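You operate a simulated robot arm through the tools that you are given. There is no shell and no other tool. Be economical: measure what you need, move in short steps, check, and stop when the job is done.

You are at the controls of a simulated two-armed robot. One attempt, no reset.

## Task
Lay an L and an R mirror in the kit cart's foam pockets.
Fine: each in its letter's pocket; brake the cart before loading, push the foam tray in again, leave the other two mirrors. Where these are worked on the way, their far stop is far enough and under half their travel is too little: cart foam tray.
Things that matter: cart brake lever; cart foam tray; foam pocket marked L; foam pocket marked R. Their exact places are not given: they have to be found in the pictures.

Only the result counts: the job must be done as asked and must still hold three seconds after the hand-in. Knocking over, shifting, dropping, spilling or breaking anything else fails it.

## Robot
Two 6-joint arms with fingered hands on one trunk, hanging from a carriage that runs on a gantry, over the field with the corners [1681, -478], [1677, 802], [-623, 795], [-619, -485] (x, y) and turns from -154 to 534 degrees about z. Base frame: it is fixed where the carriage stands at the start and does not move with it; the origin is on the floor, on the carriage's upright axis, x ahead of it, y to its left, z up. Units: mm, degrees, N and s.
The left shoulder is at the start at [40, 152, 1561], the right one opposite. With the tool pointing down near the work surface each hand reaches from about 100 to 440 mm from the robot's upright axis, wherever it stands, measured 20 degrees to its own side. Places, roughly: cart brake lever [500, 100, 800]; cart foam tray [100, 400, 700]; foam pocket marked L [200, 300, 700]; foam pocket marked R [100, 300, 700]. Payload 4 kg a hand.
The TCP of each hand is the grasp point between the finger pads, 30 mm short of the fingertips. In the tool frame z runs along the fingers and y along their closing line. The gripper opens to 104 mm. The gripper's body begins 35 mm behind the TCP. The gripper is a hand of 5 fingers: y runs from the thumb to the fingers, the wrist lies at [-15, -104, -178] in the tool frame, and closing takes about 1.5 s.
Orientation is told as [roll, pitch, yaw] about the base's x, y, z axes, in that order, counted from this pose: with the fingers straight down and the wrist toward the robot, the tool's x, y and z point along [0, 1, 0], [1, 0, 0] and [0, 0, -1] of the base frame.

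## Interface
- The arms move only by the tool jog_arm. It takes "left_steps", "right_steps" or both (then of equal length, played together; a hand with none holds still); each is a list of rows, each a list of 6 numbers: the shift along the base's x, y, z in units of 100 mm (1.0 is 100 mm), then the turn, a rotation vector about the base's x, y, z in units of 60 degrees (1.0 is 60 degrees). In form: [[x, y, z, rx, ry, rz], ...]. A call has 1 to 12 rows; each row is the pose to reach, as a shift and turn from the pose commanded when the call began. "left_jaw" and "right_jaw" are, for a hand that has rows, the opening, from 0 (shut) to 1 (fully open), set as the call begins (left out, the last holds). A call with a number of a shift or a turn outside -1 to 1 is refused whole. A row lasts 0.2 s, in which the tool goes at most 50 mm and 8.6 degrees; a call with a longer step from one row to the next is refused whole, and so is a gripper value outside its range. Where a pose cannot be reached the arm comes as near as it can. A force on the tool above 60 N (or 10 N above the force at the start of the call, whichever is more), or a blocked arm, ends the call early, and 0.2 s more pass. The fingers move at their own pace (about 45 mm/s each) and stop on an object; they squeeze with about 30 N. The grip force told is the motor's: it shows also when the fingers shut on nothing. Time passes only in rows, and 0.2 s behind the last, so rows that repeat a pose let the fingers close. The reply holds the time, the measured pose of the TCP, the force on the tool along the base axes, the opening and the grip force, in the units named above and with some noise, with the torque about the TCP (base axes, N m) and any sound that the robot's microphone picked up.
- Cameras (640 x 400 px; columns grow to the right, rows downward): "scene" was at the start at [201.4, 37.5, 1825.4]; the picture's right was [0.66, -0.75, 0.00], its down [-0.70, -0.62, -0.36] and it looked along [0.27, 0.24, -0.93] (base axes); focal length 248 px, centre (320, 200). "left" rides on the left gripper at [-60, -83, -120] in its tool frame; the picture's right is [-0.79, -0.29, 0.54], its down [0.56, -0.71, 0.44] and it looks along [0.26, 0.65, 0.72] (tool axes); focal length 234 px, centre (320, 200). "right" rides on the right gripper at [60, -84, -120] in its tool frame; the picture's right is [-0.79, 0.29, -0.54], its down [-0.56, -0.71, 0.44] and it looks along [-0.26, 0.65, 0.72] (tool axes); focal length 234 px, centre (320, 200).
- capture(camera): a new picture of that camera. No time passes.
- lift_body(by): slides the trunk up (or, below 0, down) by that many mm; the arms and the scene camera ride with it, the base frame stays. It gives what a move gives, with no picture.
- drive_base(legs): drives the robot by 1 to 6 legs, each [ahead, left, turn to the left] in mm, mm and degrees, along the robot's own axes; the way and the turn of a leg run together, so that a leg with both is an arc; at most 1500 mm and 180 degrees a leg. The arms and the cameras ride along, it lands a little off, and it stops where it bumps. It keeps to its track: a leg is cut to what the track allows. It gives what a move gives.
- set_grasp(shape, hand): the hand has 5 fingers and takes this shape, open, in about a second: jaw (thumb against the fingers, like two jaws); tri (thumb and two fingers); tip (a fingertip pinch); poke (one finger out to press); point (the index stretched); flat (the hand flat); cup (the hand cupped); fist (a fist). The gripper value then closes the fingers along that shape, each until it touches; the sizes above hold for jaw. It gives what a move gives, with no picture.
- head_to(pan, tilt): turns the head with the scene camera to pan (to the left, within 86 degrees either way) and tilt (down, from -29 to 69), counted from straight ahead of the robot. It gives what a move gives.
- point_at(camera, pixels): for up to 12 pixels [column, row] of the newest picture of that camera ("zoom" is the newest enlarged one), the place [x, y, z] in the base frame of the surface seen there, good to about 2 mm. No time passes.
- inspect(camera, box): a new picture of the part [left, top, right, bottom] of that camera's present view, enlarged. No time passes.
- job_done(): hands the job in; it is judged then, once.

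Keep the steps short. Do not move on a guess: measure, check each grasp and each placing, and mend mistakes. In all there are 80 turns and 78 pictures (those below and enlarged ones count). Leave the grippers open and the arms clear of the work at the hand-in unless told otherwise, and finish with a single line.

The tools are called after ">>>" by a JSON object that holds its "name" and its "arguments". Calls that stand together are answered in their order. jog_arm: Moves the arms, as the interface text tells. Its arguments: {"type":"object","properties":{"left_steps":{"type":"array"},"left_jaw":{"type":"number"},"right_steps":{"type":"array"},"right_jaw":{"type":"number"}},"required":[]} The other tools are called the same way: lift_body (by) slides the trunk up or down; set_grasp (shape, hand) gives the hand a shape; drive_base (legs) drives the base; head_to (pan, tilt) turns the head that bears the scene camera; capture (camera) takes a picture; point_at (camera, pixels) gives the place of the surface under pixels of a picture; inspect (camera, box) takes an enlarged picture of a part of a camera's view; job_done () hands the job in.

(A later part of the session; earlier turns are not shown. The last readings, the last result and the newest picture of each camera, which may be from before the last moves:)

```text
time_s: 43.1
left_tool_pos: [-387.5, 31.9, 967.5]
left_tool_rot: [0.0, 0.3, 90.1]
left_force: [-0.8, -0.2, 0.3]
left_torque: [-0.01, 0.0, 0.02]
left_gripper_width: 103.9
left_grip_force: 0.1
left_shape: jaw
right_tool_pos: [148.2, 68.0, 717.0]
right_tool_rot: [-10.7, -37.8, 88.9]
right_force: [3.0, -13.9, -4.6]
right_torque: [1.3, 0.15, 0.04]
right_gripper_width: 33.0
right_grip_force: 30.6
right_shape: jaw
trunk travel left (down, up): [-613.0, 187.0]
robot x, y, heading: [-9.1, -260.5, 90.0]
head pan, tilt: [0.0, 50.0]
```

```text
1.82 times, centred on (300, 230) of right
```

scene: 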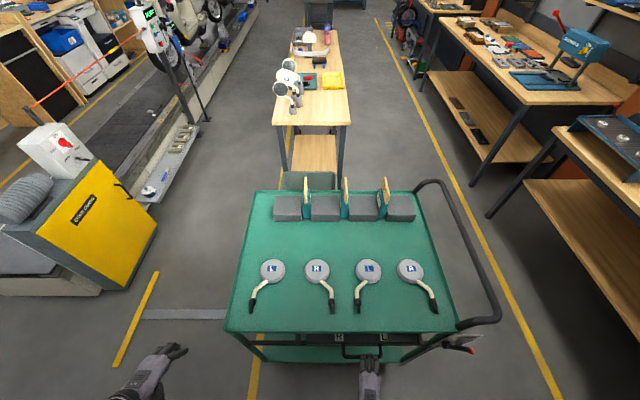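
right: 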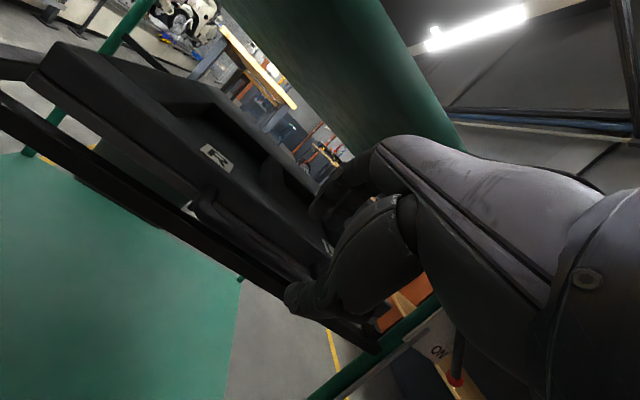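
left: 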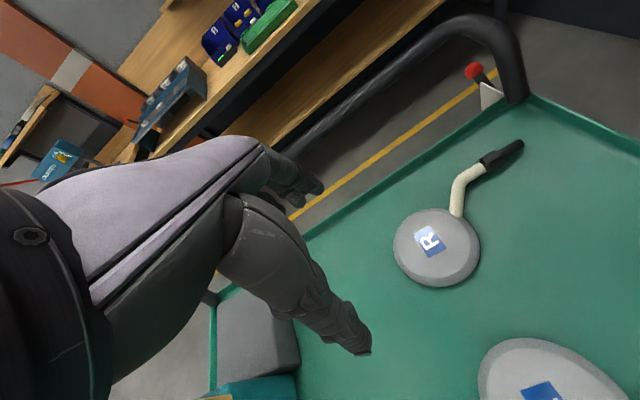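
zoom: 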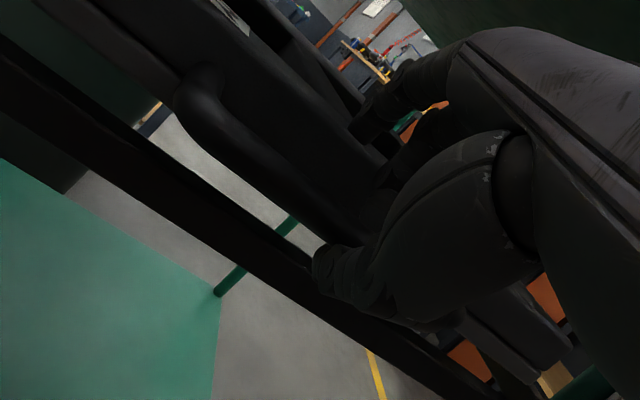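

Grip shows 33 mm on something at 30 N. I pull back 60 mm and check whether the tray follows.

>>> {"name": "drive_base", "arguments": {"legs": [[-60, 0, 0]]}}

>>> {"name": "inspect", "arguments": {"camera": "scene", "box": [230, 230, 450, 400]}}

```text
time_s: 44.1
left_tool_pos: [-387.5, -23.6, 967.6]
left_tool_rot: [0.0, 0.0, 90.1]
left_force: [-1.0, 0.1, 0.2]
left_torque: [-0.02, 0.01, 0.01]
left_gripper_width: 104.0
left_grip_force: 0.0
left_shape: jaw
right_tool_pos: [146.6, 12.5, 719.2]
right_tool_rot: [-10.7, -38.1, 88.7]
right_force: [3.1, 0.3, -13.6]
right_torque: [0.96, 0.06, 0.04]
right_gripper_width: 32.0
right_grip_force: 30.2
right_shape: jaw
trunk travel left (down, up): [-613.0, 187.0]
robot x, y, heading: [-11.5, -320.3, 90.0]
head pan, tilt: [0.0, 50.0]
```

```text
2.35 times, centred on (340, 315) of scene
```

zoom: 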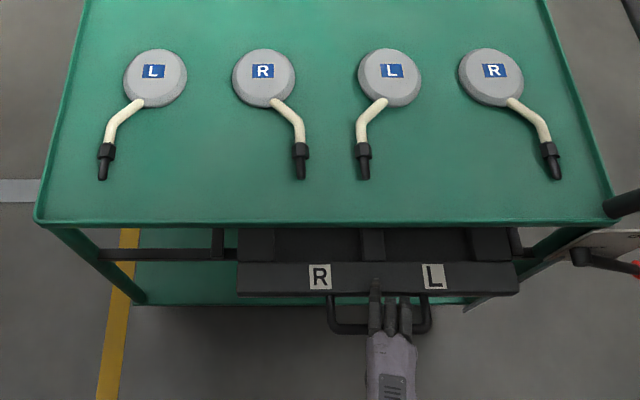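

The tray follows. I keep pulling in two legs.

>>> {"name": "drive_base", "arguments": {"legs": [[-80, 0, 0]]}}

>>> {"name": "drive_base", "arguments": {"legs": [[-75, 0, 0]]}}

>>> {"name": "inspect", "arguments": {"camera": "scene", "box": [230, 230, 450, 400]}}

```text
time_s: 45.2
left_tool_pos: [-387.7, -101.7, 967.9]
left_tool_rot: [0.0, 0.0, 89.9]
left_force: [-0.7, -0.5, 0.6]
left_torque: [0.01, 0.03, 0.03]
left_gripper_width: 103.9
left_grip_force: 0.0
left_shape: jaw
right_tool_pos: [146.1, -67.4, 718.0]
right_tool_rot: [-10.8, -38.2, 88.7]
right_force: [1.9, 0.3, -14.2]
right_torque: [0.96, 0.06, 0.05]
right_gripper_width: 31.8
right_grip_force: 30.0
right_shape: jaw
trunk travel left (down, up): [-613.0, 187.0]
robot x, y, heading: [-13.9, -397.1, 89.8]
head pan, tilt: [0.0, 50.0]
```

```text
time_s: 46.2
left_tool_pos: [-388.4, -177.5, 968.4]
left_tool_rot: [0.0, 0.0, 90.0]
left_force: [0.4, 0.1, -0.5]
left_torque: [0.01, -0.03, -0.03]
left_gripper_width: 104.2
left_grip_force: 0.2
left_shape: jaw
right_tool_pos: [147.8, -141.3, 719.1]
right_tool_rot: [-10.8, -38.0, 88.8]
right_force: [1.3, 0.6, -13.5]
right_torque: [0.94, 0.08, 0.06]
right_gripper_width: 31.5
right_grip_force: 29.5
right_shape: jaw
trunk travel left (down, up): [-613.0, 187.0]
robot x, y, heading: [-12.7, -473.3, 90.1]
head pan, tilt: [0.0, 50.0]
```

```text
2.35 times, centred on (340, 315) of scene
```

zoom: 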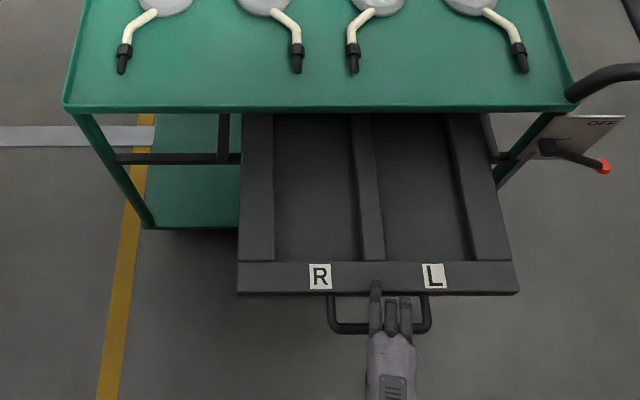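

Tray is out 210 mm; base is at its back limit. I pull further with the arm in small rows.

>>> {"name": "jog_arm", "arguments": {"right_steps": [[0, -0.25, 0, 0, 0, 0], [0, -0.5, 0, 0, 0, 0], [0, -0.75, 0, 0, 0, 0], [0, -1, 0, 0, 0, 0]]}}

>>> {"name": "inspect", "arguments": {"camera": "scene", "box": [230, 230, 450, 400]}}

```text
time_s: 47.2
left_tool_pos: [-387.3, -175.2, 969.0]
left_tool_rot: [-0.1, -0.1, 89.9]
left_force: [-0.4, 0.3, 0.1]
left_torque: [-0.03, 0.02, -0.01]
left_gripper_width: 103.9
left_grip_force: 0.0
left_shape: jaw
right_tool_pos: [147.3, -237.8, 712.8]
right_tool_rot: [-10.9, -38.4, 88.8]
right_force: [3.8, 10.5, -8.7]
right_torque: [1.03, 0.1, -0.08]
right_gripper_width: 31.3
right_grip_force: 29.8
right_shape: jaw
right hand out of reach, approached as far as the arm can: row 2, 3, 4
trunk travel left (down, up): [-613.0, 187.0]
robot x, y, heading: [-7.6, -474.0, 89.9]
head pan, tilt: [0.0, 50.0]
```

```text
2.35 times, centred on (340, 315) of scene
```

zoom: 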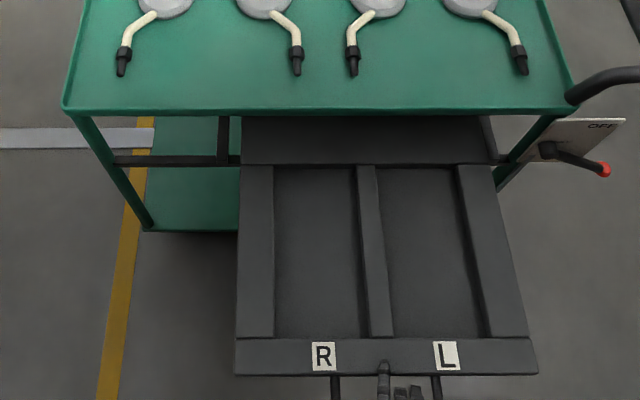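

Both pockets are fully exposed (tray out ~305 mm). I open the hand and measure the pockets and mirrors.

>>> {"name": "point_at", "arguments": {"camera": "zoom", "pixels": [[276, 168], [360, 168], [370, 335], [276, 335], [380, 168], [458, 168], [490, 335], [393, 335], [320, 250], [430, 250], [255, 250], [323, 356]]}}

>>> {"name": "jog_arm", "arguments": {"right_steps": [[0, 0, 0, 0, 0, 0], [0, 0, 0, 0, 0, 0], [0, 0, 0, 0, 0, 0], [0, 0, 0, 0, 0, 0]], "right_jaw": 0.55}}

>>> {"name": "capture", "arguments": {"camera": "scene"}}

>>> {"name": "inspect", "arguments": {"camera": "scene", "box": [230, 240, 450, 310]}}

>>> {"name": "point_at", "arguments": {"camera": "scene", "pixels": [[316, 272], [366, 272]]}}

```text
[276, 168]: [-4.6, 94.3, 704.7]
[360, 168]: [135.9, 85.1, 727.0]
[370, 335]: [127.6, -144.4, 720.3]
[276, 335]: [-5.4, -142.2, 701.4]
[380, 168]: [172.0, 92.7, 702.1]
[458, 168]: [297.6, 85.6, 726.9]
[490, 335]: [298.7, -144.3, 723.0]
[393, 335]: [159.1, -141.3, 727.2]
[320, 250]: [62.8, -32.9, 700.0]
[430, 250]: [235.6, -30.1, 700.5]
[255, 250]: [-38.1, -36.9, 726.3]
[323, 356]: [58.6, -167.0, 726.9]
```

```text
time_s: 48.2
left_tool_pos: [-388.3, -174.3, 970.8]
left_tool_rot: [-0.1, -0.1, 90.0]
left_force: [-0.5, -0.3, -0.1]
left_torque: [0.0, -0.01, -0.01]
left_gripper_width: 103.7
left_grip_force: 0.0
left_shape: jaw
right_tool_pos: [148.4, -239.3, 713.0]
right_tool_rot: [-10.9, -38.3, 88.7]
right_force: [1.7, 6.9, 12.4]
right_torque: [0.64, 0.04, -0.11]
right_gripper_width: 62.7
right_grip_force: 0.1
right_shape: jaw
trunk travel left (down, up): [-613.0, 187.0]
robot x, y, heading: [-9.5, -470.5, 89.8]
head pan, tilt: [0.0, 50.0]
```

```text
46 pictures are left
```

scene: 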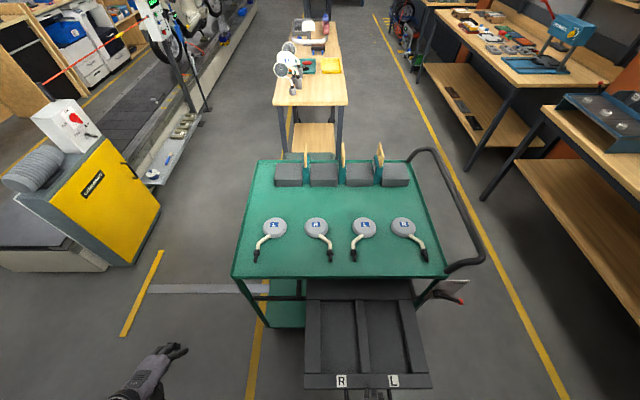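

```text
2.91 times, centred on (340, 275) of scene
```

zoom: 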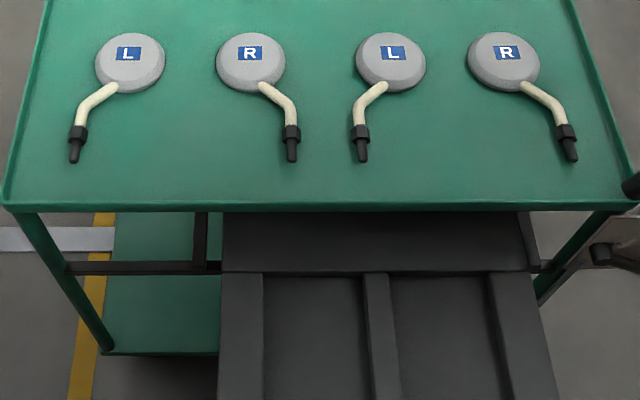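

```text
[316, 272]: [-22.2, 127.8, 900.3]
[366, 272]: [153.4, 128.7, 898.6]
```

Pocket R: x -5…130, L: x 168…298, both y -143…90, floor z 700, rim 727. Next I measure the mirrors' outline in the zoom.

>>> {"name": "inspect", "arguments": {"camera": "scene", "box": [295, 205, 385, 270]}}

```text
6.15 times, centred on (340, 238) of scene
```

zoom: 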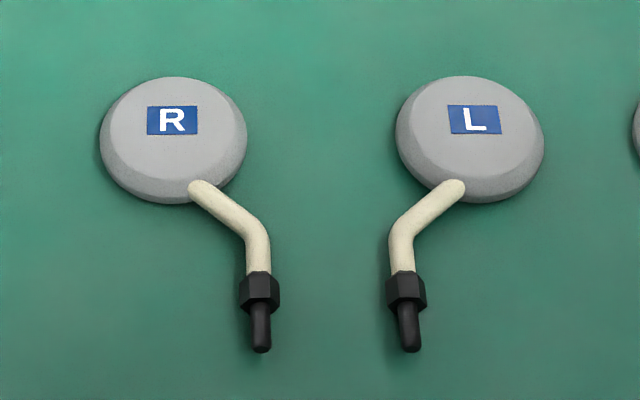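

>>> {"name": "point_at", "arguments": {"camera": "zoom", "pixels": [[103, 135], [244, 135], [173, 80], [173, 200], [205, 190], [230, 212], [258, 245], [260, 285], [261, 345], [174, 120], [242, 245], [272, 245]]}}

>>> {"name": "point_at", "arguments": {"camera": "zoom", "pixels": [[399, 135], [540, 135], [470, 80], [470, 200], [455, 190], [430, 210], [402, 240], [404, 285], [410, 345], [474, 120]]}}

```text
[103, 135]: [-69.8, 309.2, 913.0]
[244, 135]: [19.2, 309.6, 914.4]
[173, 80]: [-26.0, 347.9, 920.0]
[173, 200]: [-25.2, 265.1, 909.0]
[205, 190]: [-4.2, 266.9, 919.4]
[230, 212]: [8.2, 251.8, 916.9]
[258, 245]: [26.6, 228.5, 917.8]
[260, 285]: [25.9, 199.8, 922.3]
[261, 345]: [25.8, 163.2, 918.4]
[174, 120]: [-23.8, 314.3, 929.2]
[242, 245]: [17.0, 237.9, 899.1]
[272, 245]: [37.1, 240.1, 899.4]
```

```text
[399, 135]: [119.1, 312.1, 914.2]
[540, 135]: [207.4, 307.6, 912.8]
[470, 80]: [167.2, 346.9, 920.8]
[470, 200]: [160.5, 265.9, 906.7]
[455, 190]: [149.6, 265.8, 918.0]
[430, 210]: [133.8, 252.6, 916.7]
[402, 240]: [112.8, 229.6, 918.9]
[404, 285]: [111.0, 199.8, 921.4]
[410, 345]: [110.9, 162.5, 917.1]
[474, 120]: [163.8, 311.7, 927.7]
```

Discs are ≈90 mm wide, centres R (-25,308), L (163,309), so the 104 mm jaws fit across them along y. Plan: keep one arm configuration (hand ~500 ahead, ~110 left of the axis, vertical) and move by base and trunk only. First lift off the handle.

>>> {"name": "lift_body", "arguments": {"by": 60}}

>>> {"name": "inspect", "arguments": {"camera": "right", "box": [0, 0, 640, 400]}}

```text
time_s: 49.2
left_tool_pos: [-387.4, -177.0, 1028.1]
left_tool_rot: [0.0, 0.0, 90.0]
left_force: [0.4, 0.3, 0.3]
left_torque: [0.01, 0.0, 0.0]
left_gripper_width: 103.8
left_grip_force: 0.0
left_shape: jaw
right_tool_pos: [147.2, -242.8, 773.9]
right_tool_rot: [-10.9, -38.3, 88.7]
right_force: [0.2, 0.0, -0.1]
right_torque: [-0.01, 0.05, 0.0]
right_gripper_width: 57.1
right_grip_force: 0.1
right_shape: jaw
trunk travel left (down, up): [-673.0, 127.0]
robot x, y, heading: [-12.2, -471.7, 89.9]
head pan, tilt: [0.0, 50.0]
```

```text
1.00 times, centred on (320, 200) of right (not enlarged: the box is as wide or as high as the picture)
```

zoom: 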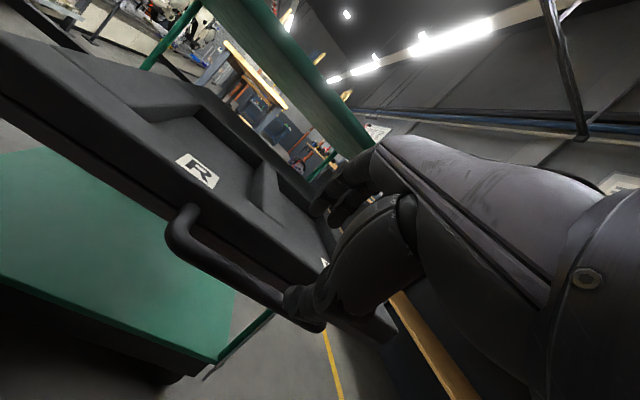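

Clear of the handle. I raise the trunk fully and move the hand stepwise to the carrying configuration.

>>> {"name": "lift_body", "arguments": {"by": 122}}

>>> {"name": "jog_arm", "arguments": {"right_steps": [[-0.3, 0.3, 0, 0, 0, 0], [-0.6, 0.6, 0, 0, 0, 0], [-0.9, 0.9, 0, 0, 0, 0]], "right_jaw": 1}}

>>> {"name": "jog_arm", "arguments": {"right_steps": [[-0.3, 0.3, 0.05, 0, 0, 0], [-0.6, 0.6, 0.12, 0, 0, 0], [-0.9, 0.9, 0.2, 0, 0, 0]]}}

>>> {"name": "jog_arm", "arguments": {"right_steps": [[-0.3, 0.3, 0.17, 0, 0, 0], [-0.6, 0.6, 0.34, 0, 0, 0], [-0.87, 0.88, 0.5, 0, 0, 0]]}}

>>> {"name": "jog_arm", "arguments": {"right_steps": [[0, 0, 0, -0.127, 0.036, 0.016], [0, 0, 0, -0.254, 0.071, 0.033], [0, 0, 0, -0.381, 0.107, 0.05], [0, 0, 0, -0.508, 0.142, 0.066], [0, 0, 0, -0.635, 0.178, 0.082]]}}

```text
time_s: 50.7
left_tool_pos: [-388.4, -176.2, 1150.4]
left_tool_rot: [-0.1, 0.0, 90.0]
left_force: [0.9, 0.3, 1.1]
left_torque: [-0.01, 0.01, -0.01]
left_gripper_width: 104.0
left_grip_force: 0.0
left_shape: jaw
right_tool_pos: [147.0, -241.8, 894.4]
right_tool_rot: [-10.8, -38.2, 88.7]
right_force: [0.4, -0.5, -0.1]
right_torque: [0.01, 0.0, 0.0]
right_gripper_width: 56.8
right_grip_force: 0.0
right_shape: jaw
trunk travel left (down, up): [-795.0, 5.0]
robot x, y, heading: [-10.6, -475.7, 89.8]
head pan, tilt: [0.0, 50.0]
```

```text
time_s: 51.7
left_tool_pos: [-387.5, -176.0, 1151.4]
left_tool_rot: [-0.1, 0.0, 90.0]
left_force: [-0.5, 0.3, -0.1]
left_torque: [0.0, 0.02, 0.03]
left_gripper_width: 103.6
left_grip_force: 0.0
left_shape: jaw
right_tool_pos: [158.4, -167.9, 900.0]
right_tool_rot: [-19.0, -37.2, 92.9]
right_force: [0.2, 0.3, -0.2]
right_torque: [-0.01, 0.02, 0.02]
right_gripper_width: 103.8
right_grip_force: 0.0
right_shape: jaw
right hand out of reach, approached as far as the arm can: row 2, 3
trunk travel left (down, up): [-795.0, 5.0]
robot x, y, heading: [-10.5, -476.6, 90.0]
head pan, tilt: [0.0, 50.0]
stopped in row 3 (right hand): the arm was blocked; the commanded pose is now the measured one
```

```text
time_s: 52.7
left_tool_pos: [-386.7, -175.8, 1149.3]
left_tool_rot: [-0.1, 0.0, 89.9]
left_force: [0.4, 0.0, 0.1]
left_torque: [0.03, -0.02, 0.01]
left_gripper_width: 103.9
left_grip_force: 0.0
left_shape: jaw
right_tool_pos: [168.5, -69.9, 927.2]
right_tool_rot: [-28.0, -37.1, 97.9]
right_force: [-0.8, 0.3, 0.1]
right_torque: [-0.02, -0.03, 0.02]
right_gripper_width: 104.0
right_grip_force: 0.1
right_shape: jaw
right hand out of reach, approached as far as the arm can: row 2, 3
trunk travel left (down, up): [-795.0, 5.0]
robot x, y, heading: [-11.5, -478.3, 90.0]
head pan, tilt: [0.0, 50.0]
stopped in row 3 (right hand): the arm was blocked; the commanded pose is now the measured one
```

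```text
time_s: 53.7
left_tool_pos: [-387.5, -177.9, 1151.3]
left_tool_rot: [-0.1, -0.1, 89.9]
left_force: [0.0, -0.2, -0.3]
left_torque: [0.02, -0.04, -0.06]
left_gripper_width: 103.8
left_grip_force: 0.1
left_shape: jaw
right_tool_pos: [182.0, 8.5, 958.3]
right_tool_rot: [-37.1, -34.8, 101.6]
right_force: [0.6, -0.2, 0.3]
right_torque: [-0.01, 0.01, 0.0]
right_gripper_width: 104.2
right_grip_force: 0.1
right_shape: jaw
trunk travel left (down, up): [-795.0, 5.0]
robot x, y, heading: [-9.3, -474.7, 90.0]
head pan, tilt: [0.0, 50.0]
stopped in row 3 (right hand): the arm was blocked; the commanded pose is now the measured one
```

```text
time_s: 54.9
left_tool_pos: [-387.2, -177.3, 1149.4]
left_tool_rot: [-0.1, 0.0, 89.9]
left_force: [0.8, 0.4, 0.6]
left_torque: [0.01, 0.04, -0.03]
left_gripper_width: 103.9
left_grip_force: 0.0
left_shape: jaw
right_tool_pos: [166.7, 16.4, 928.3]
right_tool_rot: [-20.6, -3.0, 100.0]
right_force: [-0.3, -0.3, 0.7]
right_torque: [0.04, 0.04, 0.01]
right_gripper_width: 103.9
right_grip_force: 0.1
right_shape: jaw
right hand out of reach, approached as far as the arm can: row 3, 4, 5
trunk travel left (down, up): [-795.0, 5.0]
robot x, y, heading: [-14.3, -474.5, 89.8]
head pan, tilt: [0.0, 50.0]
```

The arm got a sideways roll near its fold limit. I straighten it while moving slightly outward.

>>> {"name": "jog_arm", "arguments": {"right_steps": [[0, 0.2, 0, 0, 0.1, -0.04], [0, 0.4, 0, 0, 0.2, -0.08], [-0.1, 0.5, 0, -0.02, 0.28, -0.12], [-0.2, 0.5, 0, -0.05, 0.343, -0.167], [-0.2, 0.5, 0, -0.05, 0.343, -0.167]]}}

```text
time_s: 55.5
left_tool_pos: [-386.3, -179.8, 1151.6]
left_tool_rot: [-0.1, 0.0, 89.9]
left_force: [0.1, -0.4, -0.5]
left_torque: [0.02, 0.01, -0.04]
left_gripper_width: 103.9
left_grip_force: 0.0
left_shape: jaw
right_tool_pos: [164.4, 48.6, 927.3]
right_tool_rot: [-10.4, -4.8, 94.8]
right_force: [-0.1, -32.6, 37.7]
right_torque: [1.86, -0.25, -0.27]
right_gripper_width: 95.0
right_grip_force: 0.1
right_shape: jaw
right hand out of reach, approached as far as the arm can: row 2
trunk travel left (down, up): [-795.0, 5.0]
robot x, y, heading: [-7.5, -467.7, 90.0]
head pan, tilt: [0.0, 50.0]
stopped in row 2 (right hand): the force on the tool passed its limit at 73 N (the readings are from after the stop); the commanded pose is now the measured one
```

Fingertips touched the cart's front lip. I back off and check the picture.

>>> {"name": "jog_arm", "arguments": {"right_steps": [[0, -0.3, 0, 0, 0, 0]], "right_jaw": 0.4}}

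>>> {"name": "capture", "arguments": {"camera": "scene"}}

>>> {"name": "point_at", "arguments": {"camera": "scene", "pixels": [[274, 225], [316, 225], [362, 227], [403, 225], [341, 381], [394, 381]]}}

```text
time_s: 55.9
left_tool_pos: [-387.1, -176.9, 1149.8]
left_tool_rot: [0.0, 0.0, 89.8]
left_force: [-0.6, -0.2, -0.8]
left_torque: [-0.02, 0.0, -0.03]
left_gripper_width: 103.8
left_grip_force: 0.0
left_shape: jaw
right_tool_pos: [163.0, 44.6, 926.1]
right_tool_rot: [-10.7, -5.0, 94.7]
right_force: [-0.2, 1.1, -0.6]
right_torque: [-0.03, 0.0, 0.0]
right_gripper_width: 60.8
right_grip_force: 0.0
right_shape: jaw
right hand out of reach, approached as far as the arm can: row 1
trunk travel left (down, up): [-795.0, 5.0]
robot x, y, heading: [-12.5, -475.3, 89.5]
head pan, tilt: [0.0, 50.0]
```

```text
42 pictures are left
```

scene: 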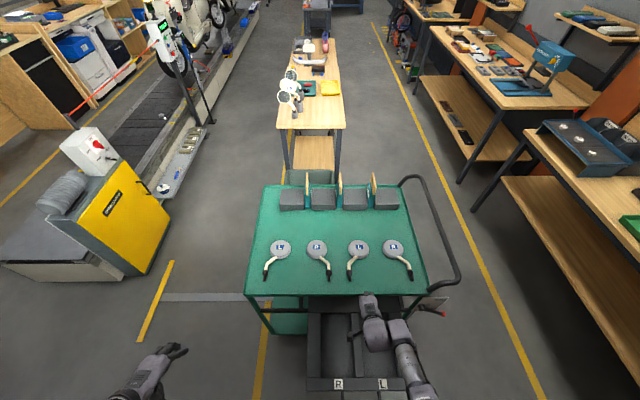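

```text
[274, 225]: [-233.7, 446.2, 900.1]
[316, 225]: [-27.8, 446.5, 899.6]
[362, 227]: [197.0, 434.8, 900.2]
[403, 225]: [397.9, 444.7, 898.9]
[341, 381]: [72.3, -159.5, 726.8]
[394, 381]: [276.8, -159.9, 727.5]
```

Nothing moved. With narrower jaws I go up and out slightly, straighten, and then test moving left.

>>> {"name": "jog_arm", "arguments": {"right_steps": [[0, 0.1, 0.15, 0, 0, 0], [0, 0.2, 0.3, 0, 0.05, -0.02], [0, 0.4, 0.4, 0.02, 0.1, -0.05], [-0.2, 0.5, 0.4, -0.04, 0.18, -0.08], [-0.4, 0.55, 0.4, -0.08, 0.18, -0.08]]}}

>>> {"name": "jog_arm", "arguments": {"right_steps": [[-0.3, 0, 0, 0, 0, 0], [-0.6, 0, 0, 0, 0, 0], [-0.9, 0, 0, 0, 0, 0]]}}

```text
time_s: 57.1
left_tool_pos: [-388.3, -176.5, 1151.5]
left_tool_rot: [0.0, -0.1, 89.9]
left_force: [-0.5, 1.0, 0.5]
left_torque: [0.01, -0.02, 0.01]
left_gripper_width: 103.9
left_grip_force: 0.1
left_shape: jaw
right_tool_pos: [80.3, 74.1, 988.8]
right_tool_rot: [-4.1, -0.8, 91.3]
right_force: [0.1, 0.0, 0.6]
right_torque: [0.04, -0.02, 0.0]
right_gripper_width: 41.8
right_grip_force: 0.1
right_shape: jaw
right hand out of reach, approached as far as the arm can: row 1, 2, 3, 4, 5
trunk travel left (down, up): [-795.0, 5.0]
robot x, y, heading: [-8.9, -476.0, 90.1]
head pan, tilt: [0.0, 50.0]
```

```text
time_s: 57.9
left_tool_pos: [-387.8, -175.6, 1151.5]
left_tool_rot: [0.0, 0.0, 89.9]
left_force: [-0.7, -0.3, 0.7]
left_torque: [-0.01, 0.02, -0.04]
left_gripper_width: 103.6
left_grip_force: 0.0
left_shape: jaw
right_tool_pos: [6.7, 76.0, 983.8]
right_tool_rot: [-5.1, -0.8, 90.9]
right_force: [0.0, -0.5, 0.2]
right_torque: [0.0, -0.01, 0.02]
right_gripper_width: 41.8
right_grip_force: 0.0
right_shape: jaw
trunk travel left (down, up): [-795.0, 5.0]
robot x, y, heading: [-10.9, -474.2, 89.9]
head pan, tilt: [0.0, 50.0]
```

Good, nearly vertical now. One more step left and back, straightening the last 5°.

>>> {"name": "jog_arm", "arguments": {"right_steps": [[-0.35, 0, 0, 0, 0.04, 0], [-0.7, 0, 0, 0, 0.085, -0.015], [-1, 0, 0, 0, 0.085, -0.015]]}}

>>> {"name": "jog_arm", "arguments": {"right_steps": [[-0.2, -0.2, -0.05, 0, 0, 0], [-0.4, -0.35, -0.1, 0, 0, 0], [-0.4, -0.48, -0.1, 0, 0, 0]]}}

```text
time_s: 58.7
left_tool_pos: [-388.9, -176.4, 1150.5]
left_tool_rot: [-0.1, 0.0, 89.9]
left_force: [0.3, 0.3, 0.3]
left_torque: [0.02, 0.01, -0.01]
left_gripper_width: 103.9
left_grip_force: 0.1
left_shape: jaw
right_tool_pos: [-76.7, 74.3, 990.4]
right_tool_rot: [0.1, -1.1, 89.6]
right_force: [0.6, 0.1, 0.2]
right_torque: [-0.01, 0.01, -0.02]
right_gripper_width: 41.6
right_grip_force: 0.0
right_shape: jaw
right hand out of reach, approached as far as the arm can: row 3
trunk travel left (down, up): [-795.0, 5.0]
robot x, y, heading: [-12.6, -473.9, 90.1]
head pan, tilt: [0.0, 50.0]
```

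```text
time_s: 59.7
left_tool_pos: [-387.9, -176.4, 1151.7]
left_tool_rot: [0.0, -0.1, 89.9]
left_force: [0.5, -0.2, -0.4]
left_torque: [-0.02, 0.01, -0.02]
left_gripper_width: 103.8
left_grip_force: 0.1
left_shape: jaw
right_tool_pos: [-12.2, 86.1, 979.3]
right_tool_rot: [-4.4, -4.5, 87.7]
right_force: [0.2, -0.2, -0.1]
right_torque: [-0.02, -0.03, 0.01]
right_gripper_width: 41.7
right_grip_force: 0.1
right_shape: jaw
right hand out of reach, approached as far as the arm can: row 1, 2, 3
trunk travel left (down, up): [-795.0, 5.0]
robot x, y, heading: [-13.9, -474.1, 89.9]
head pan, tilt: [0.0, 50.0]
stopped in row 3 (right hand): the arm was blocked; the commanded pose is now the measured one
```

That inner edge is not reachable; I return to the good pose (hand ~555 ahead, on the axis line) and straighten exactly. The last 60 mm backwards will be done while lowering into the pocket.

>>> {"name": "jog_arm", "arguments": {"right_steps": [[0, 0.05, 0, -0.04, 0.04, 0.02], [0, 0.08, -0.05, -0.075, 0.075, 0.04], [0, 0.08, -0.05, -0.075, 0.075, 0.04]], "right_jaw": 1}}

>>> {"name": "jog_arm", "arguments": {"right_steps": [[0, 0, 0, 0, 0, 0], [0, 0, 0, 0, 0, 0]]}}

```text
time_s: 60.5
left_tool_pos: [-386.4, -176.4, 1150.7]
left_tool_rot: [-0.1, -0.1, 89.9]
left_force: [0.4, 0.5, 0.3]
left_torque: [0.02, -0.01, 0.0]
left_gripper_width: 104.0
left_grip_force: 0.1
left_shape: jaw
right_tool_pos: [-17.9, 86.1, 977.5]
right_tool_rot: [0.4, 0.3, 90.3]
right_force: [0.0, 0.4, 0.2]
right_torque: [-0.01, 0.03, 0.01]
right_gripper_width: 103.4
right_grip_force: 0.1
right_shape: jaw
right hand out of reach, approached as far as the arm can: row 2, 3
trunk travel left (down, up): [-795.0, 5.0]
robot x, y, heading: [-13.9, -472.1, 89.8]
head pan, tilt: [0.0, 50.0]
```

```text
time_s: 61.1
left_tool_pos: [-388.9, -176.1, 1150.7]
left_tool_rot: [-0.2, 0.0, 89.9]
left_force: [0.6, 0.9, 0.6]
left_torque: [-0.03, 0.01, -0.01]
left_gripper_width: 104.0
left_grip_force: 0.1
left_shape: jaw
right_tool_pos: [-18.1, 86.9, 976.4]
right_tool_rot: [0.5, 0.3, 90.3]
right_force: [-0.4, -0.4, -0.8]
right_torque: [0.0, -0.04, 0.05]
right_gripper_width: 103.9
right_grip_force: 0.0
right_shape: jaw
trunk travel left (down, up): [-795.0, 5.0]
robot x, y, heading: [-10.6, -476.9, 89.9]
head pan, tilt: [0.0, 50.0]
```

Vertical now at (-18,87,976). I drive over the R mirror at (-25,308) and check alignment.

>>> {"name": "drive_base", "arguments": {"legs": [[221, 10, 0]]}}

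>>> {"name": "capture", "arguments": {"camera": "right"}}

>>> {"name": "inspect", "arguments": {"camera": "scene", "box": [220, 220, 440, 400]}}

```text
time_s: 62.8
left_tool_pos: [-397.0, 42.2, 1152.3]
left_tool_rot: [-0.1, 0.0, 89.9]
left_force: [0.5, 0.6, -0.7]
left_torque: [-0.02, 0.02, 0.05]
left_gripper_width: 103.9
left_grip_force: 0.0
left_shape: jaw
right_tool_pos: [-27.8, 306.1, 979.9]
right_tool_rot: [0.3, 0.4, 90.3]
right_force: [-0.5, 0.2, 0.6]
right_torque: [-0.01, -0.03, -0.01]
right_gripper_width: 103.8
right_grip_force: 0.2
right_shape: jaw
trunk travel left (down, up): [-795.0, 5.0]
robot x, y, heading: [-21.3, -255.1, 90.2]
head pan, tilt: [0.0, 50.0]
```

```text
41 pictures are left
```

right: 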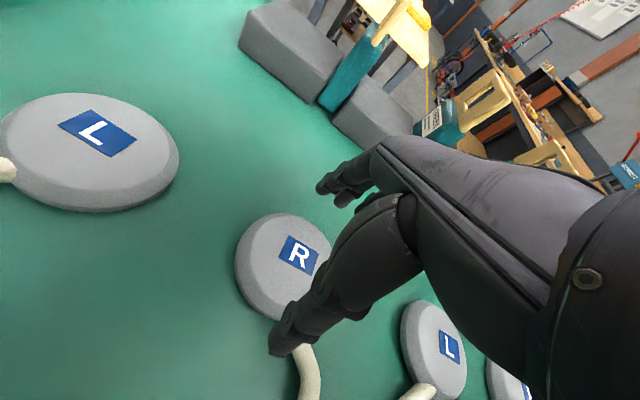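

```text
2.22 times, centred on (330, 310) of scene
```

zoom: 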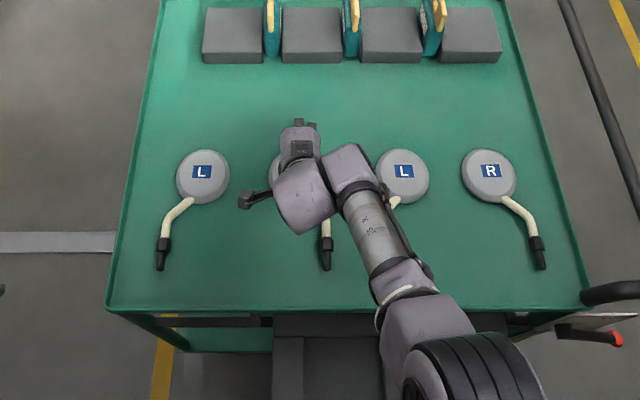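

I measure fingertip, thumb tip and disc points.

>>> {"name": "point_at", "arguments": {"camera": "right", "pixels": [[276, 346], [324, 188], [342, 200], [283, 310], [245, 240], [290, 215], [262, 310], [300, 360], [300, 252], [283, 335]]}}

```text
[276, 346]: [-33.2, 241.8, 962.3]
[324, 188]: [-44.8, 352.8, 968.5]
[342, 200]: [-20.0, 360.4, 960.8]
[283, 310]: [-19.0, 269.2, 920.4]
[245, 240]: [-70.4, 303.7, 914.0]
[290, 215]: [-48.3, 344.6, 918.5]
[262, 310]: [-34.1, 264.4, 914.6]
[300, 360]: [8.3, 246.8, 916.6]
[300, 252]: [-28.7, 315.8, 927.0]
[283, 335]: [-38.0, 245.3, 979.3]
```

Disc (y 264–350) sits centred between thumb (≈245) and fingers (≈358). I lower 44 mm and close.

>>> {"name": "lift_body", "arguments": {"by": -44}}

>>> {"name": "capture", "arguments": {"camera": "right"}}

```text
time_s: 63.6
left_tool_pos: [-397.1, 43.3, 1107.1]
left_tool_rot: [-0.1, 0.0, 90.0]
left_force: [0.6, 0.2, -0.9]
left_torque: [-0.05, 0.01, 0.0]
left_gripper_width: 104.1
left_grip_force: 0.0
left_shape: jaw
right_tool_pos: [-28.0, 307.0, 933.7]
right_tool_rot: [0.4, 0.3, 90.3]
right_force: [-0.9, -0.4, 0.7]
right_torque: [0.03, -0.02, 0.0]
right_gripper_width: 103.9
right_grip_force: 0.1
right_shape: jaw
trunk travel left (down, up): [-751.0, 49.0]
robot x, y, heading: [-24.4, -254.8, 90.1]
head pan, tilt: [0.0, 50.0]
```

```text
39 pictures are left
```

right: 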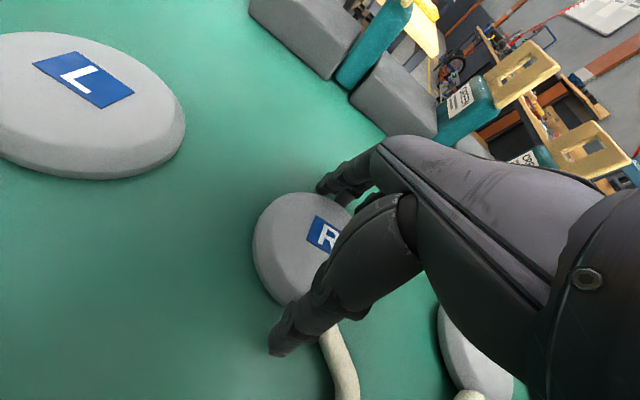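

No contact, straddling well. I close the hand.

>>> {"name": "jog_arm", "arguments": {"right_steps": [[0, 0, 0, 0, 0, 0], [0, 0, 0, 0, 0, 0], [0, 0, 0, 0, 0, 0], [0, 0, 0, 0, 0, 0], [0, 0, 0, 0, 0, 0], [0, 0, 0, 0, 0, 0]], "right_jaw": 0}}

>>> {"name": "capture", "arguments": {"camera": "right"}}

```text
time_s: 65.0
left_tool_pos: [-397.6, 42.7, 1108.2]
left_tool_rot: [-0.2, 0.0, 90.0]
left_force: [0.1, 0.0, 0.6]
left_torque: [-0.01, -0.01, -0.03]
left_gripper_width: 103.6
left_grip_force: 0.0
left_shape: jaw
right_tool_pos: [-28.7, 307.2, 934.4]
right_tool_rot: [0.4, 0.3, 90.3]
right_force: [-0.7, -3.8, 11.0]
right_torque: [-0.23, 0.02, -0.08]
right_gripper_width: 74.2
right_grip_force: 29.8
right_shape: jaw
trunk travel left (down, up): [-751.0, 49.0]
robot x, y, heading: [-20.4, -255.3, 89.9]
head pan, tilt: [0.0, 50.0]
```

```text
38 pictures are left
```

right: 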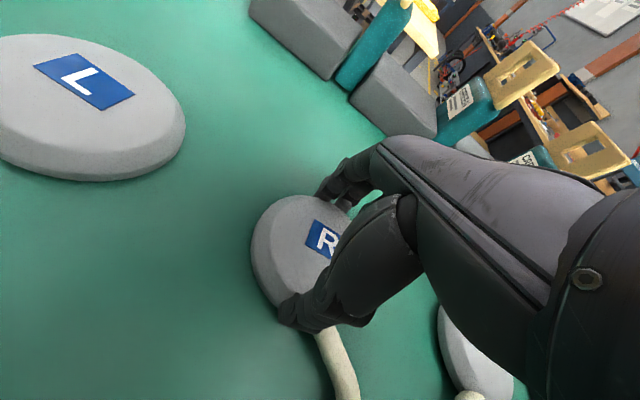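

Gripped at 30 N. I lift and check that the mirror comes along.

>>> {"name": "lift_body", "arguments": {"by": 25}}

>>> {"name": "lift_body", "arguments": {"by": 23}}

>>> {"name": "capture", "arguments": {"camera": "right"}}

>>> {"name": "point_at", "arguments": {"camera": "right", "pixels": [[275, 235], [335, 360], [318, 240]]}}

```text
time_s: 65.7
left_tool_pos: [-397.1, 42.6, 1131.1]
left_tool_rot: [-0.1, 0.0, 90.1]
left_force: [-0.1, 0.6, -0.7]
left_torque: [0.02, 0.05, 0.01]
left_gripper_width: 103.7
left_grip_force: 0.1
left_shape: jaw
right_tool_pos: [-27.6, 305.2, 959.0]
right_tool_rot: [0.3, 0.4, 90.3]
right_force: [0.2, 0.6, 0.5]
right_torque: [0.02, 0.0, 0.02]
right_gripper_width: 36.4
right_grip_force: 29.8
right_shape: jaw
trunk travel left (down, up): [-776.0, 24.0]
robot x, y, heading: [-25.6, -256.0, 89.9]
head pan, tilt: [0.0, 50.0]
```

```text
time_s: 66.4
left_tool_pos: [-397.9, 40.9, 1154.3]
left_tool_rot: [-0.2, 0.0, 90.1]
left_force: [0.8, 0.0, 0.0]
left_torque: [0.0, -0.01, -0.01]
left_gripper_width: 103.9
left_grip_force: 0.0
left_shape: jaw
right_tool_pos: [-27.9, 306.1, 982.0]
right_tool_rot: [0.5, 0.4, 90.3]
right_force: [-0.7, -0.2, -0.2]
right_torque: [-0.01, 0.03, -0.01]
right_gripper_width: 36.5
right_grip_force: 30.1
right_shape: jaw
trunk travel left (down, up): [-799.0, 1.0]
robot x, y, heading: [-21.7, -256.6, 89.9]
head pan, tilt: [0.0, 50.0]
```

```text
37 pictures are left
```

right: 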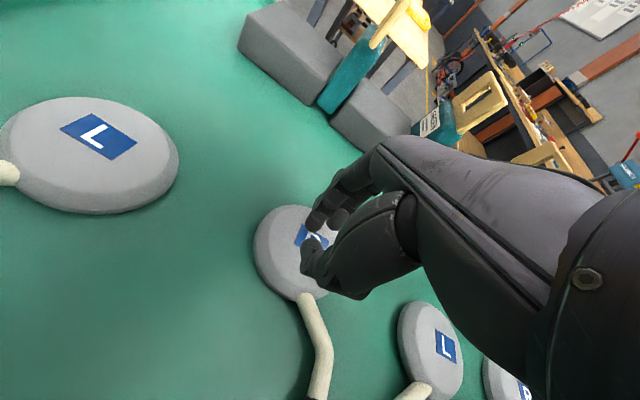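

```text
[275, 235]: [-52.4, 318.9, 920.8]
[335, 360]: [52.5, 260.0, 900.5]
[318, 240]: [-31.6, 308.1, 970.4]
```

The fingers slid up the disc's bevelled edge; the mirror is still in place. I reopen and retry lower, with the tips just at the table.

>>> {"name": "jog_arm", "arguments": {"right_steps": [[0, 0, 0, 0, 0, 0], [0, 0, 0, 0, 0, 0], [0, 0, 0, 0, 0, 0], [0, 0, 0, 0, 0, 0], [0, 0, 0, 0, 0, 0]], "right_jaw": 1}}

>>> {"name": "capture", "arguments": {"camera": "right"}}

>>> {"name": "point_at", "arguments": {"camera": "right", "pixels": [[245, 240], [290, 215], [262, 310], [300, 360], [300, 252]]}}

>>> {"name": "lift_body", "arguments": {"by": -48}}

>>> {"name": "lift_body", "arguments": {"by": -5}}

>>> {"name": "inspect", "arguments": {"camera": "right", "box": [200, 130, 440, 380]}}

```text
time_s: 67.6
left_tool_pos: [-397.2, 43.2, 1155.4]
left_tool_rot: [-0.1, 0.0, 90.0]
left_force: [0.0, 0.1, -0.1]
left_torque: [-0.02, 0.02, -0.03]
left_gripper_width: 103.9
left_grip_force: 0.1
left_shape: jaw
right_tool_pos: [-28.7, 306.6, 982.2]
right_tool_rot: [0.5, 0.3, 90.2]
right_force: [0.2, -0.5, -0.1]
right_torque: [-0.03, -0.02, -0.03]
right_gripper_width: 103.5
right_grip_force: 0.0
right_shape: jaw
trunk travel left (down, up): [-799.0, 1.0]
robot x, y, heading: [-20.2, -259.4, 89.9]
head pan, tilt: [0.0, 50.0]
```

```text
36 pictures are left
```

right: 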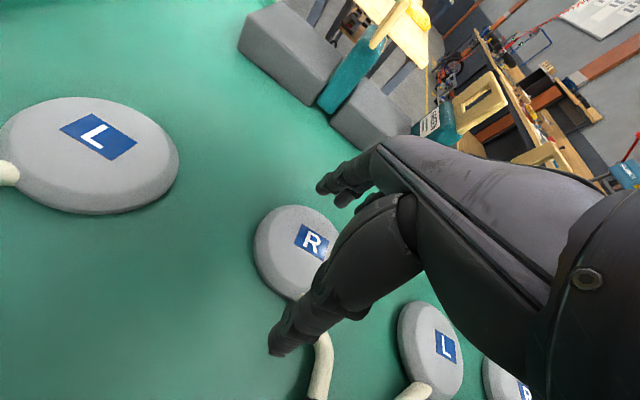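

```text
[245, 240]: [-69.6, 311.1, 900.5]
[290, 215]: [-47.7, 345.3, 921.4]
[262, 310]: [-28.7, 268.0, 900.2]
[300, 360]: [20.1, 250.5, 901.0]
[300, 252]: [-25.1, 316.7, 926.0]
```

```text
time_s: 68.5
left_tool_pos: [-397.0, 42.9, 1106.9]
left_tool_rot: [0.0, 0.0, 90.1]
left_force: [-0.4, 0.2, -0.2]
left_torque: [-0.05, -0.02, 0.0]
left_gripper_width: 104.0
left_grip_force: 0.0
left_shape: jaw
right_tool_pos: [-28.3, 306.0, 935.3]
right_tool_rot: [0.3, 0.4, 90.3]
right_force: [-0.1, 0.3, -0.1]
right_torque: [-0.01, 0.03, 0.03]
right_gripper_width: 103.6
right_grip_force: 0.1
right_shape: jaw
trunk travel left (down, up): [-751.0, 49.0]
robot x, y, heading: [-19.5, -256.1, 89.8]
head pan, tilt: [0.0, 50.0]
```

```text
time_s: 69.1
left_tool_pos: [-397.6, 41.8, 1102.0]
left_tool_rot: [-0.2, -0.2, 90.0]
left_force: [0.0, -0.4, 0.5]
left_torque: [0.02, 0.02, 0.0]
left_gripper_width: 103.9
left_grip_force: 0.0
left_shape: jaw
right_tool_pos: [-28.5, 309.5, 930.1]
right_tool_rot: [0.4, 0.2, 90.3]
right_force: [1.0, -2.5, 9.0]
right_torque: [0.49, -0.14, -0.12]
right_gripper_width: 102.4
right_grip_force: 0.0
right_shape: jaw
trunk travel left (down, up): [-746.0, 54.0]
robot x, y, heading: [-20.2, -256.5, 89.7]
head pan, tilt: [0.0, 50.0]
```

```text
1.60 times, centred on (320, 255) of right
```

zoom: 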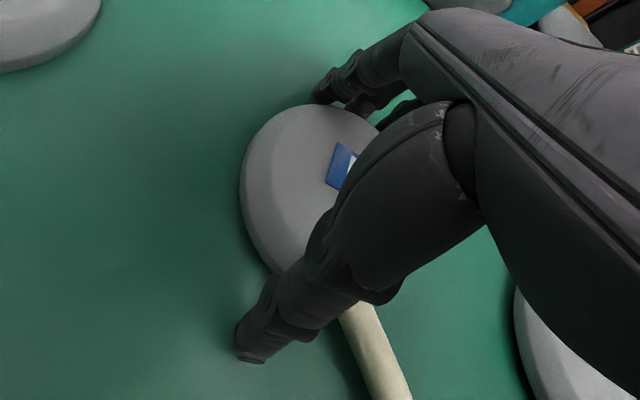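

Tips touch the table lightly (9 N). The mirror had shifted ~12 mm in +x, so I shift 10 mm and close.

>>> {"name": "jog_arm", "arguments": {"right_steps": [[0.1, 0, 0.02, 0, 0, 0], [0.1, 0, 0.01, 0, 0, 0]]}}

>>> {"name": "jog_arm", "arguments": {"right_steps": [[0, 0, 0, 0, 0, 0], [0, 0, 0, 0, 0, 0], [0, 0, 0, 0, 0, 0], [0, 0, 0, 0, 0, 0], [0, 0, 0, 0, 0, 0], [0, 0, 0, 0, 0, 0]], "right_jaw": 0.3}}

>>> {"name": "inspect", "arguments": {"camera": "right", "box": [200, 130, 440, 380]}}

```text
time_s: 69.7
left_tool_pos: [-397.1, 42.9, 1101.0]
left_tool_rot: [-0.1, 0.0, 90.0]
left_force: [0.1, -0.6, 0.0]
left_torque: [-0.01, -0.03, -0.03]
left_gripper_width: 103.9
left_grip_force: 0.1
left_shape: jaw
right_tool_pos: [-19.0, 306.9, 930.2]
right_tool_rot: [0.5, 0.3, 90.3]
right_force: [0.0, -0.7, 3.3]
right_torque: [0.18, -0.01, 0.0]
right_gripper_width: 103.8
right_grip_force: 0.0
right_shape: jaw
trunk travel left (down, up): [-746.0, 54.0]
robot x, y, heading: [-24.3, -253.7, 89.9]
head pan, tilt: [0.0, 50.0]
```

```text
time_s: 71.1
left_tool_pos: [-397.1, 43.6, 1101.3]
left_tool_rot: [-0.2, 0.0, 90.0]
left_force: [-0.4, -0.4, 0.7]
left_torque: [0.0, -0.03, -0.04]
left_gripper_width: 103.9
left_grip_force: 0.1
left_shape: jaw
right_tool_pos: [-19.3, 306.7, 931.5]
right_tool_rot: [0.4, 0.3, 90.3]
right_force: [0.6, -2.8, 13.8]
right_torque: [-0.15, -0.05, -0.07]
right_gripper_width: 78.8
right_grip_force: 30.0
right_shape: jaw
trunk travel left (down, up): [-746.0, 54.0]
robot x, y, heading: [-26.0, -256.3, 89.9]
head pan, tilt: [0.0, 50.0]
```

```text
1.60 times, centred on (320, 255) of right
```

zoom: 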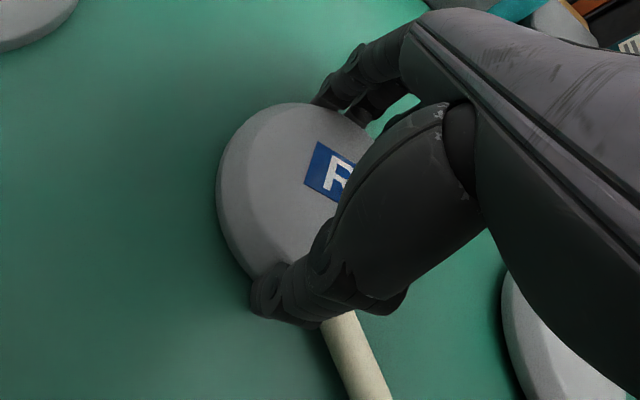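

I lift just 10 mm to test the hold.

>>> {"name": "lift_body", "arguments": {"by": 10}}

>>> {"name": "inspect", "arguments": {"camera": "right", "box": [200, 130, 440, 380]}}

```text
time_s: 71.6
left_tool_pos: [-397.8, 42.6, 1111.9]
left_tool_rot: [-0.1, 0.0, 90.0]
left_force: [0.4, 0.4, 0.8]
left_torque: [0.03, 0.0, 0.02]
left_gripper_width: 103.6
left_grip_force: 0.1
left_shape: jaw
right_tool_pos: [-18.7, 306.3, 939.6]
right_tool_rot: [0.3, 0.3, 90.3]
right_force: [0.8, -1.1, 7.5]
right_torque: [-0.13, 0.0, -0.03]
right_gripper_width: 70.1
right_grip_force: 30.5
right_shape: jaw
trunk travel left (down, up): [-756.0, 44.0]
robot x, y, heading: [-23.5, -254.1, 89.8]
head pan, tilt: [0.0, 50.0]
```

```text
1.60 times, centred on (320, 255) of right
```

zoom: 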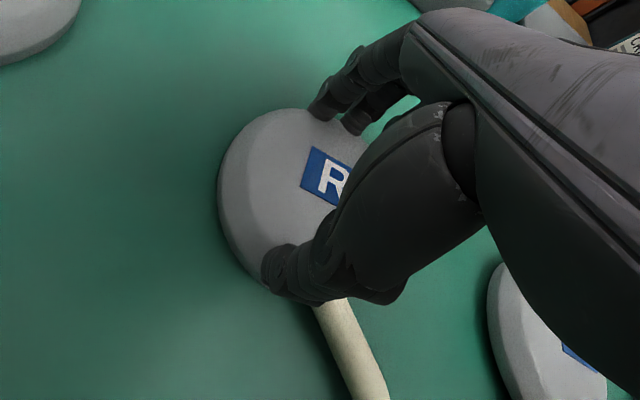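

The bevel cannot be held. I'll instead pinch the round stem with the hand turned 45°. Release, raise and step back to re-measure the R mirror.

>>> {"name": "jog_arm", "arguments": {"right_steps": [[0, 0, 0, 0, 0, 0], [0, 0, 0, 0, 0, 0], [0, 0, 0, 0, 0, 0], [0, 0, 0, 0, 0, 0]], "right_jaw": 1}}

>>> {"name": "lift_body", "arguments": {"by": 44}}

>>> {"name": "drive_base", "arguments": {"legs": [[-200, 0, 0]]}}

>>> {"name": "jog_arm", "arguments": {"right_steps": [[0, 0, 0, 0, 0, -0.14], [0, 0, 0, 0, 0, -0.28], [0, 0, 0, 0, 0, -0.42], [0, 0, 0, 0, 0, -0.56], [0, 0, 0, 0, 0, -0.7], [0, 0, 0, 0, 0, -0.75]], "right_jaw": 0.5}}

>>> {"name": "inspect", "arguments": {"camera": "scene", "box": [250, 205, 420, 320]}}

```text
time_s: 72.6
left_tool_pos: [-397.6, 42.5, 1111.8]
left_tool_rot: [-0.1, 0.0, 90.0]
left_force: [0.3, 0.4, 0.1]
left_torque: [-0.02, 0.02, 0.0]
left_gripper_width: 103.9
left_grip_force: 0.0
left_shape: jaw
right_tool_pos: [-18.9, 306.2, 940.8]
right_tool_rot: [0.3, 0.2, 90.3]
right_force: [-0.3, 0.5, 0.3]
right_torque: [-0.01, -0.01, -0.02]
right_gripper_width: 103.4
right_grip_force: 0.1
right_shape: jaw
trunk travel left (down, up): [-756.0, 44.0]
robot x, y, heading: [-18.9, -256.1, 90.2]
head pan, tilt: [0.0, 50.0]
```

```text
time_s: 73.5
left_tool_pos: [-397.3, 42.6, 1156.0]
left_tool_rot: [-0.1, -0.1, 89.9]
left_force: [0.3, -0.4, 0.6]
left_torque: [0.01, 0.0, -0.03]
left_gripper_width: 103.9
left_grip_force: 0.0
left_shape: jaw
right_tool_pos: [-18.8, 305.5, 984.0]
right_tool_rot: [0.3, 0.2, 90.4]
right_force: [-0.7, -0.4, 0.2]
right_torque: [-0.01, 0.0, -0.01]
right_gripper_width: 103.5
right_grip_force: 0.0
right_shape: jaw
trunk travel left (down, up): [-800.0, 0.0]
robot x, y, heading: [-19.9, -255.8, 90.1]
head pan, tilt: [0.0, 50.0]
```

```text
time_s: 75.1
left_tool_pos: [-398.0, -158.0, 1156.2]
left_tool_rot: [0.0, 0.1, 90.2]
left_force: [-0.6, 0.4, -0.6]
left_torque: [0.01, 0.01, 0.0]
left_gripper_width: 103.8
left_grip_force: 0.1
left_shape: jaw
right_tool_pos: [-19.0, 106.1, 984.9]
right_tool_rot: [0.4, 0.3, 90.5]
right_force: [-0.1, 0.1, 0.4]
right_torque: [0.01, 0.01, 0.0]
right_gripper_width: 103.4
right_grip_force: 0.1
right_shape: jaw
trunk travel left (down, up): [-800.0, 0.0]
robot x, y, heading: [-23.0, -457.6, 90.1]
head pan, tilt: [0.0, 50.0]
```

```text
time_s: 76.5
left_tool_pos: [-398.2, -156.9, 1155.2]
left_tool_rot: [0.0, 0.1, 90.2]
left_force: [0.9, 0.2, -1.3]
left_torque: [-0.02, 0.01, 0.03]
left_gripper_width: 103.9
left_grip_force: 0.0
left_shape: jaw
right_tool_pos: [-0.0, 87.9, 1003.8]
right_tool_rot: [0.4, 0.4, 45.4]
right_force: [-0.2, 0.8, 0.1]
right_torque: [-0.01, 0.01, -0.02]
right_gripper_width: 52.2
right_grip_force: 0.0
right_shape: jaw
right hand out of reach, approached as far as the arm can: row 3, 4, 5, 6
trunk travel left (down, up): [-800.0, 0.0]
robot x, y, heading: [-24.0, -451.1, 90.2]
head pan, tilt: [0.0, 50.0]
```

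```text
3.48 times, centred on (335, 262) of scene
```

zoom: 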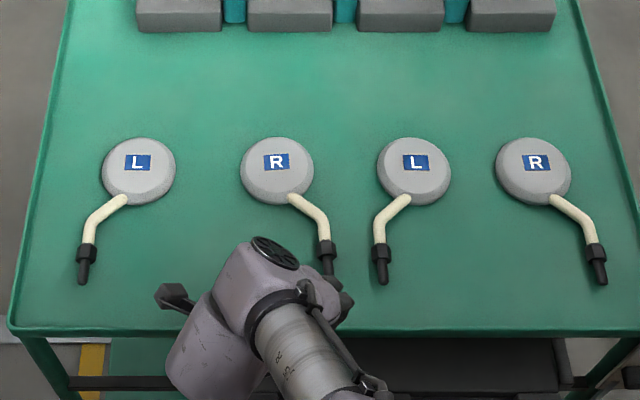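

Now at yaw 45°, vertical. I measure the R mirror's present place.

>>> {"name": "point_at", "arguments": {"camera": "zoom", "pixels": [[241, 170], [312, 170], [277, 162], [296, 199], [303, 206], [310, 213], [317, 221], [322, 230], [324, 238]]}}

>>> {"name": "point_at", "arguments": {"camera": "zoom", "pixels": [[378, 170], [450, 170], [413, 162], [405, 200], [397, 207], [390, 214], [384, 222], [380, 230], [379, 240], [380, 280]]}}

```text
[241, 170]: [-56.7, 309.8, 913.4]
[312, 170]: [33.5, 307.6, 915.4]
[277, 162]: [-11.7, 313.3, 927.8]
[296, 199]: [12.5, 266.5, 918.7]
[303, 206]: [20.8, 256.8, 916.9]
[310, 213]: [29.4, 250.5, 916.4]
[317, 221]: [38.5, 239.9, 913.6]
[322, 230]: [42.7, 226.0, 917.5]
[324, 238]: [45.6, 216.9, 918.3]
```

```text
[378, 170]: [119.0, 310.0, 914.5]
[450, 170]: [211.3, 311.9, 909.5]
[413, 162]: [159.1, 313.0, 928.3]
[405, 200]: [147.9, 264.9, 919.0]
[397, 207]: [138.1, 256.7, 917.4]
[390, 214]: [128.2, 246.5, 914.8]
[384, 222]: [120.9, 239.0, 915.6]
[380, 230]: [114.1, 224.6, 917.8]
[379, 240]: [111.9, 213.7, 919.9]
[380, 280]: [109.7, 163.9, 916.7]
```

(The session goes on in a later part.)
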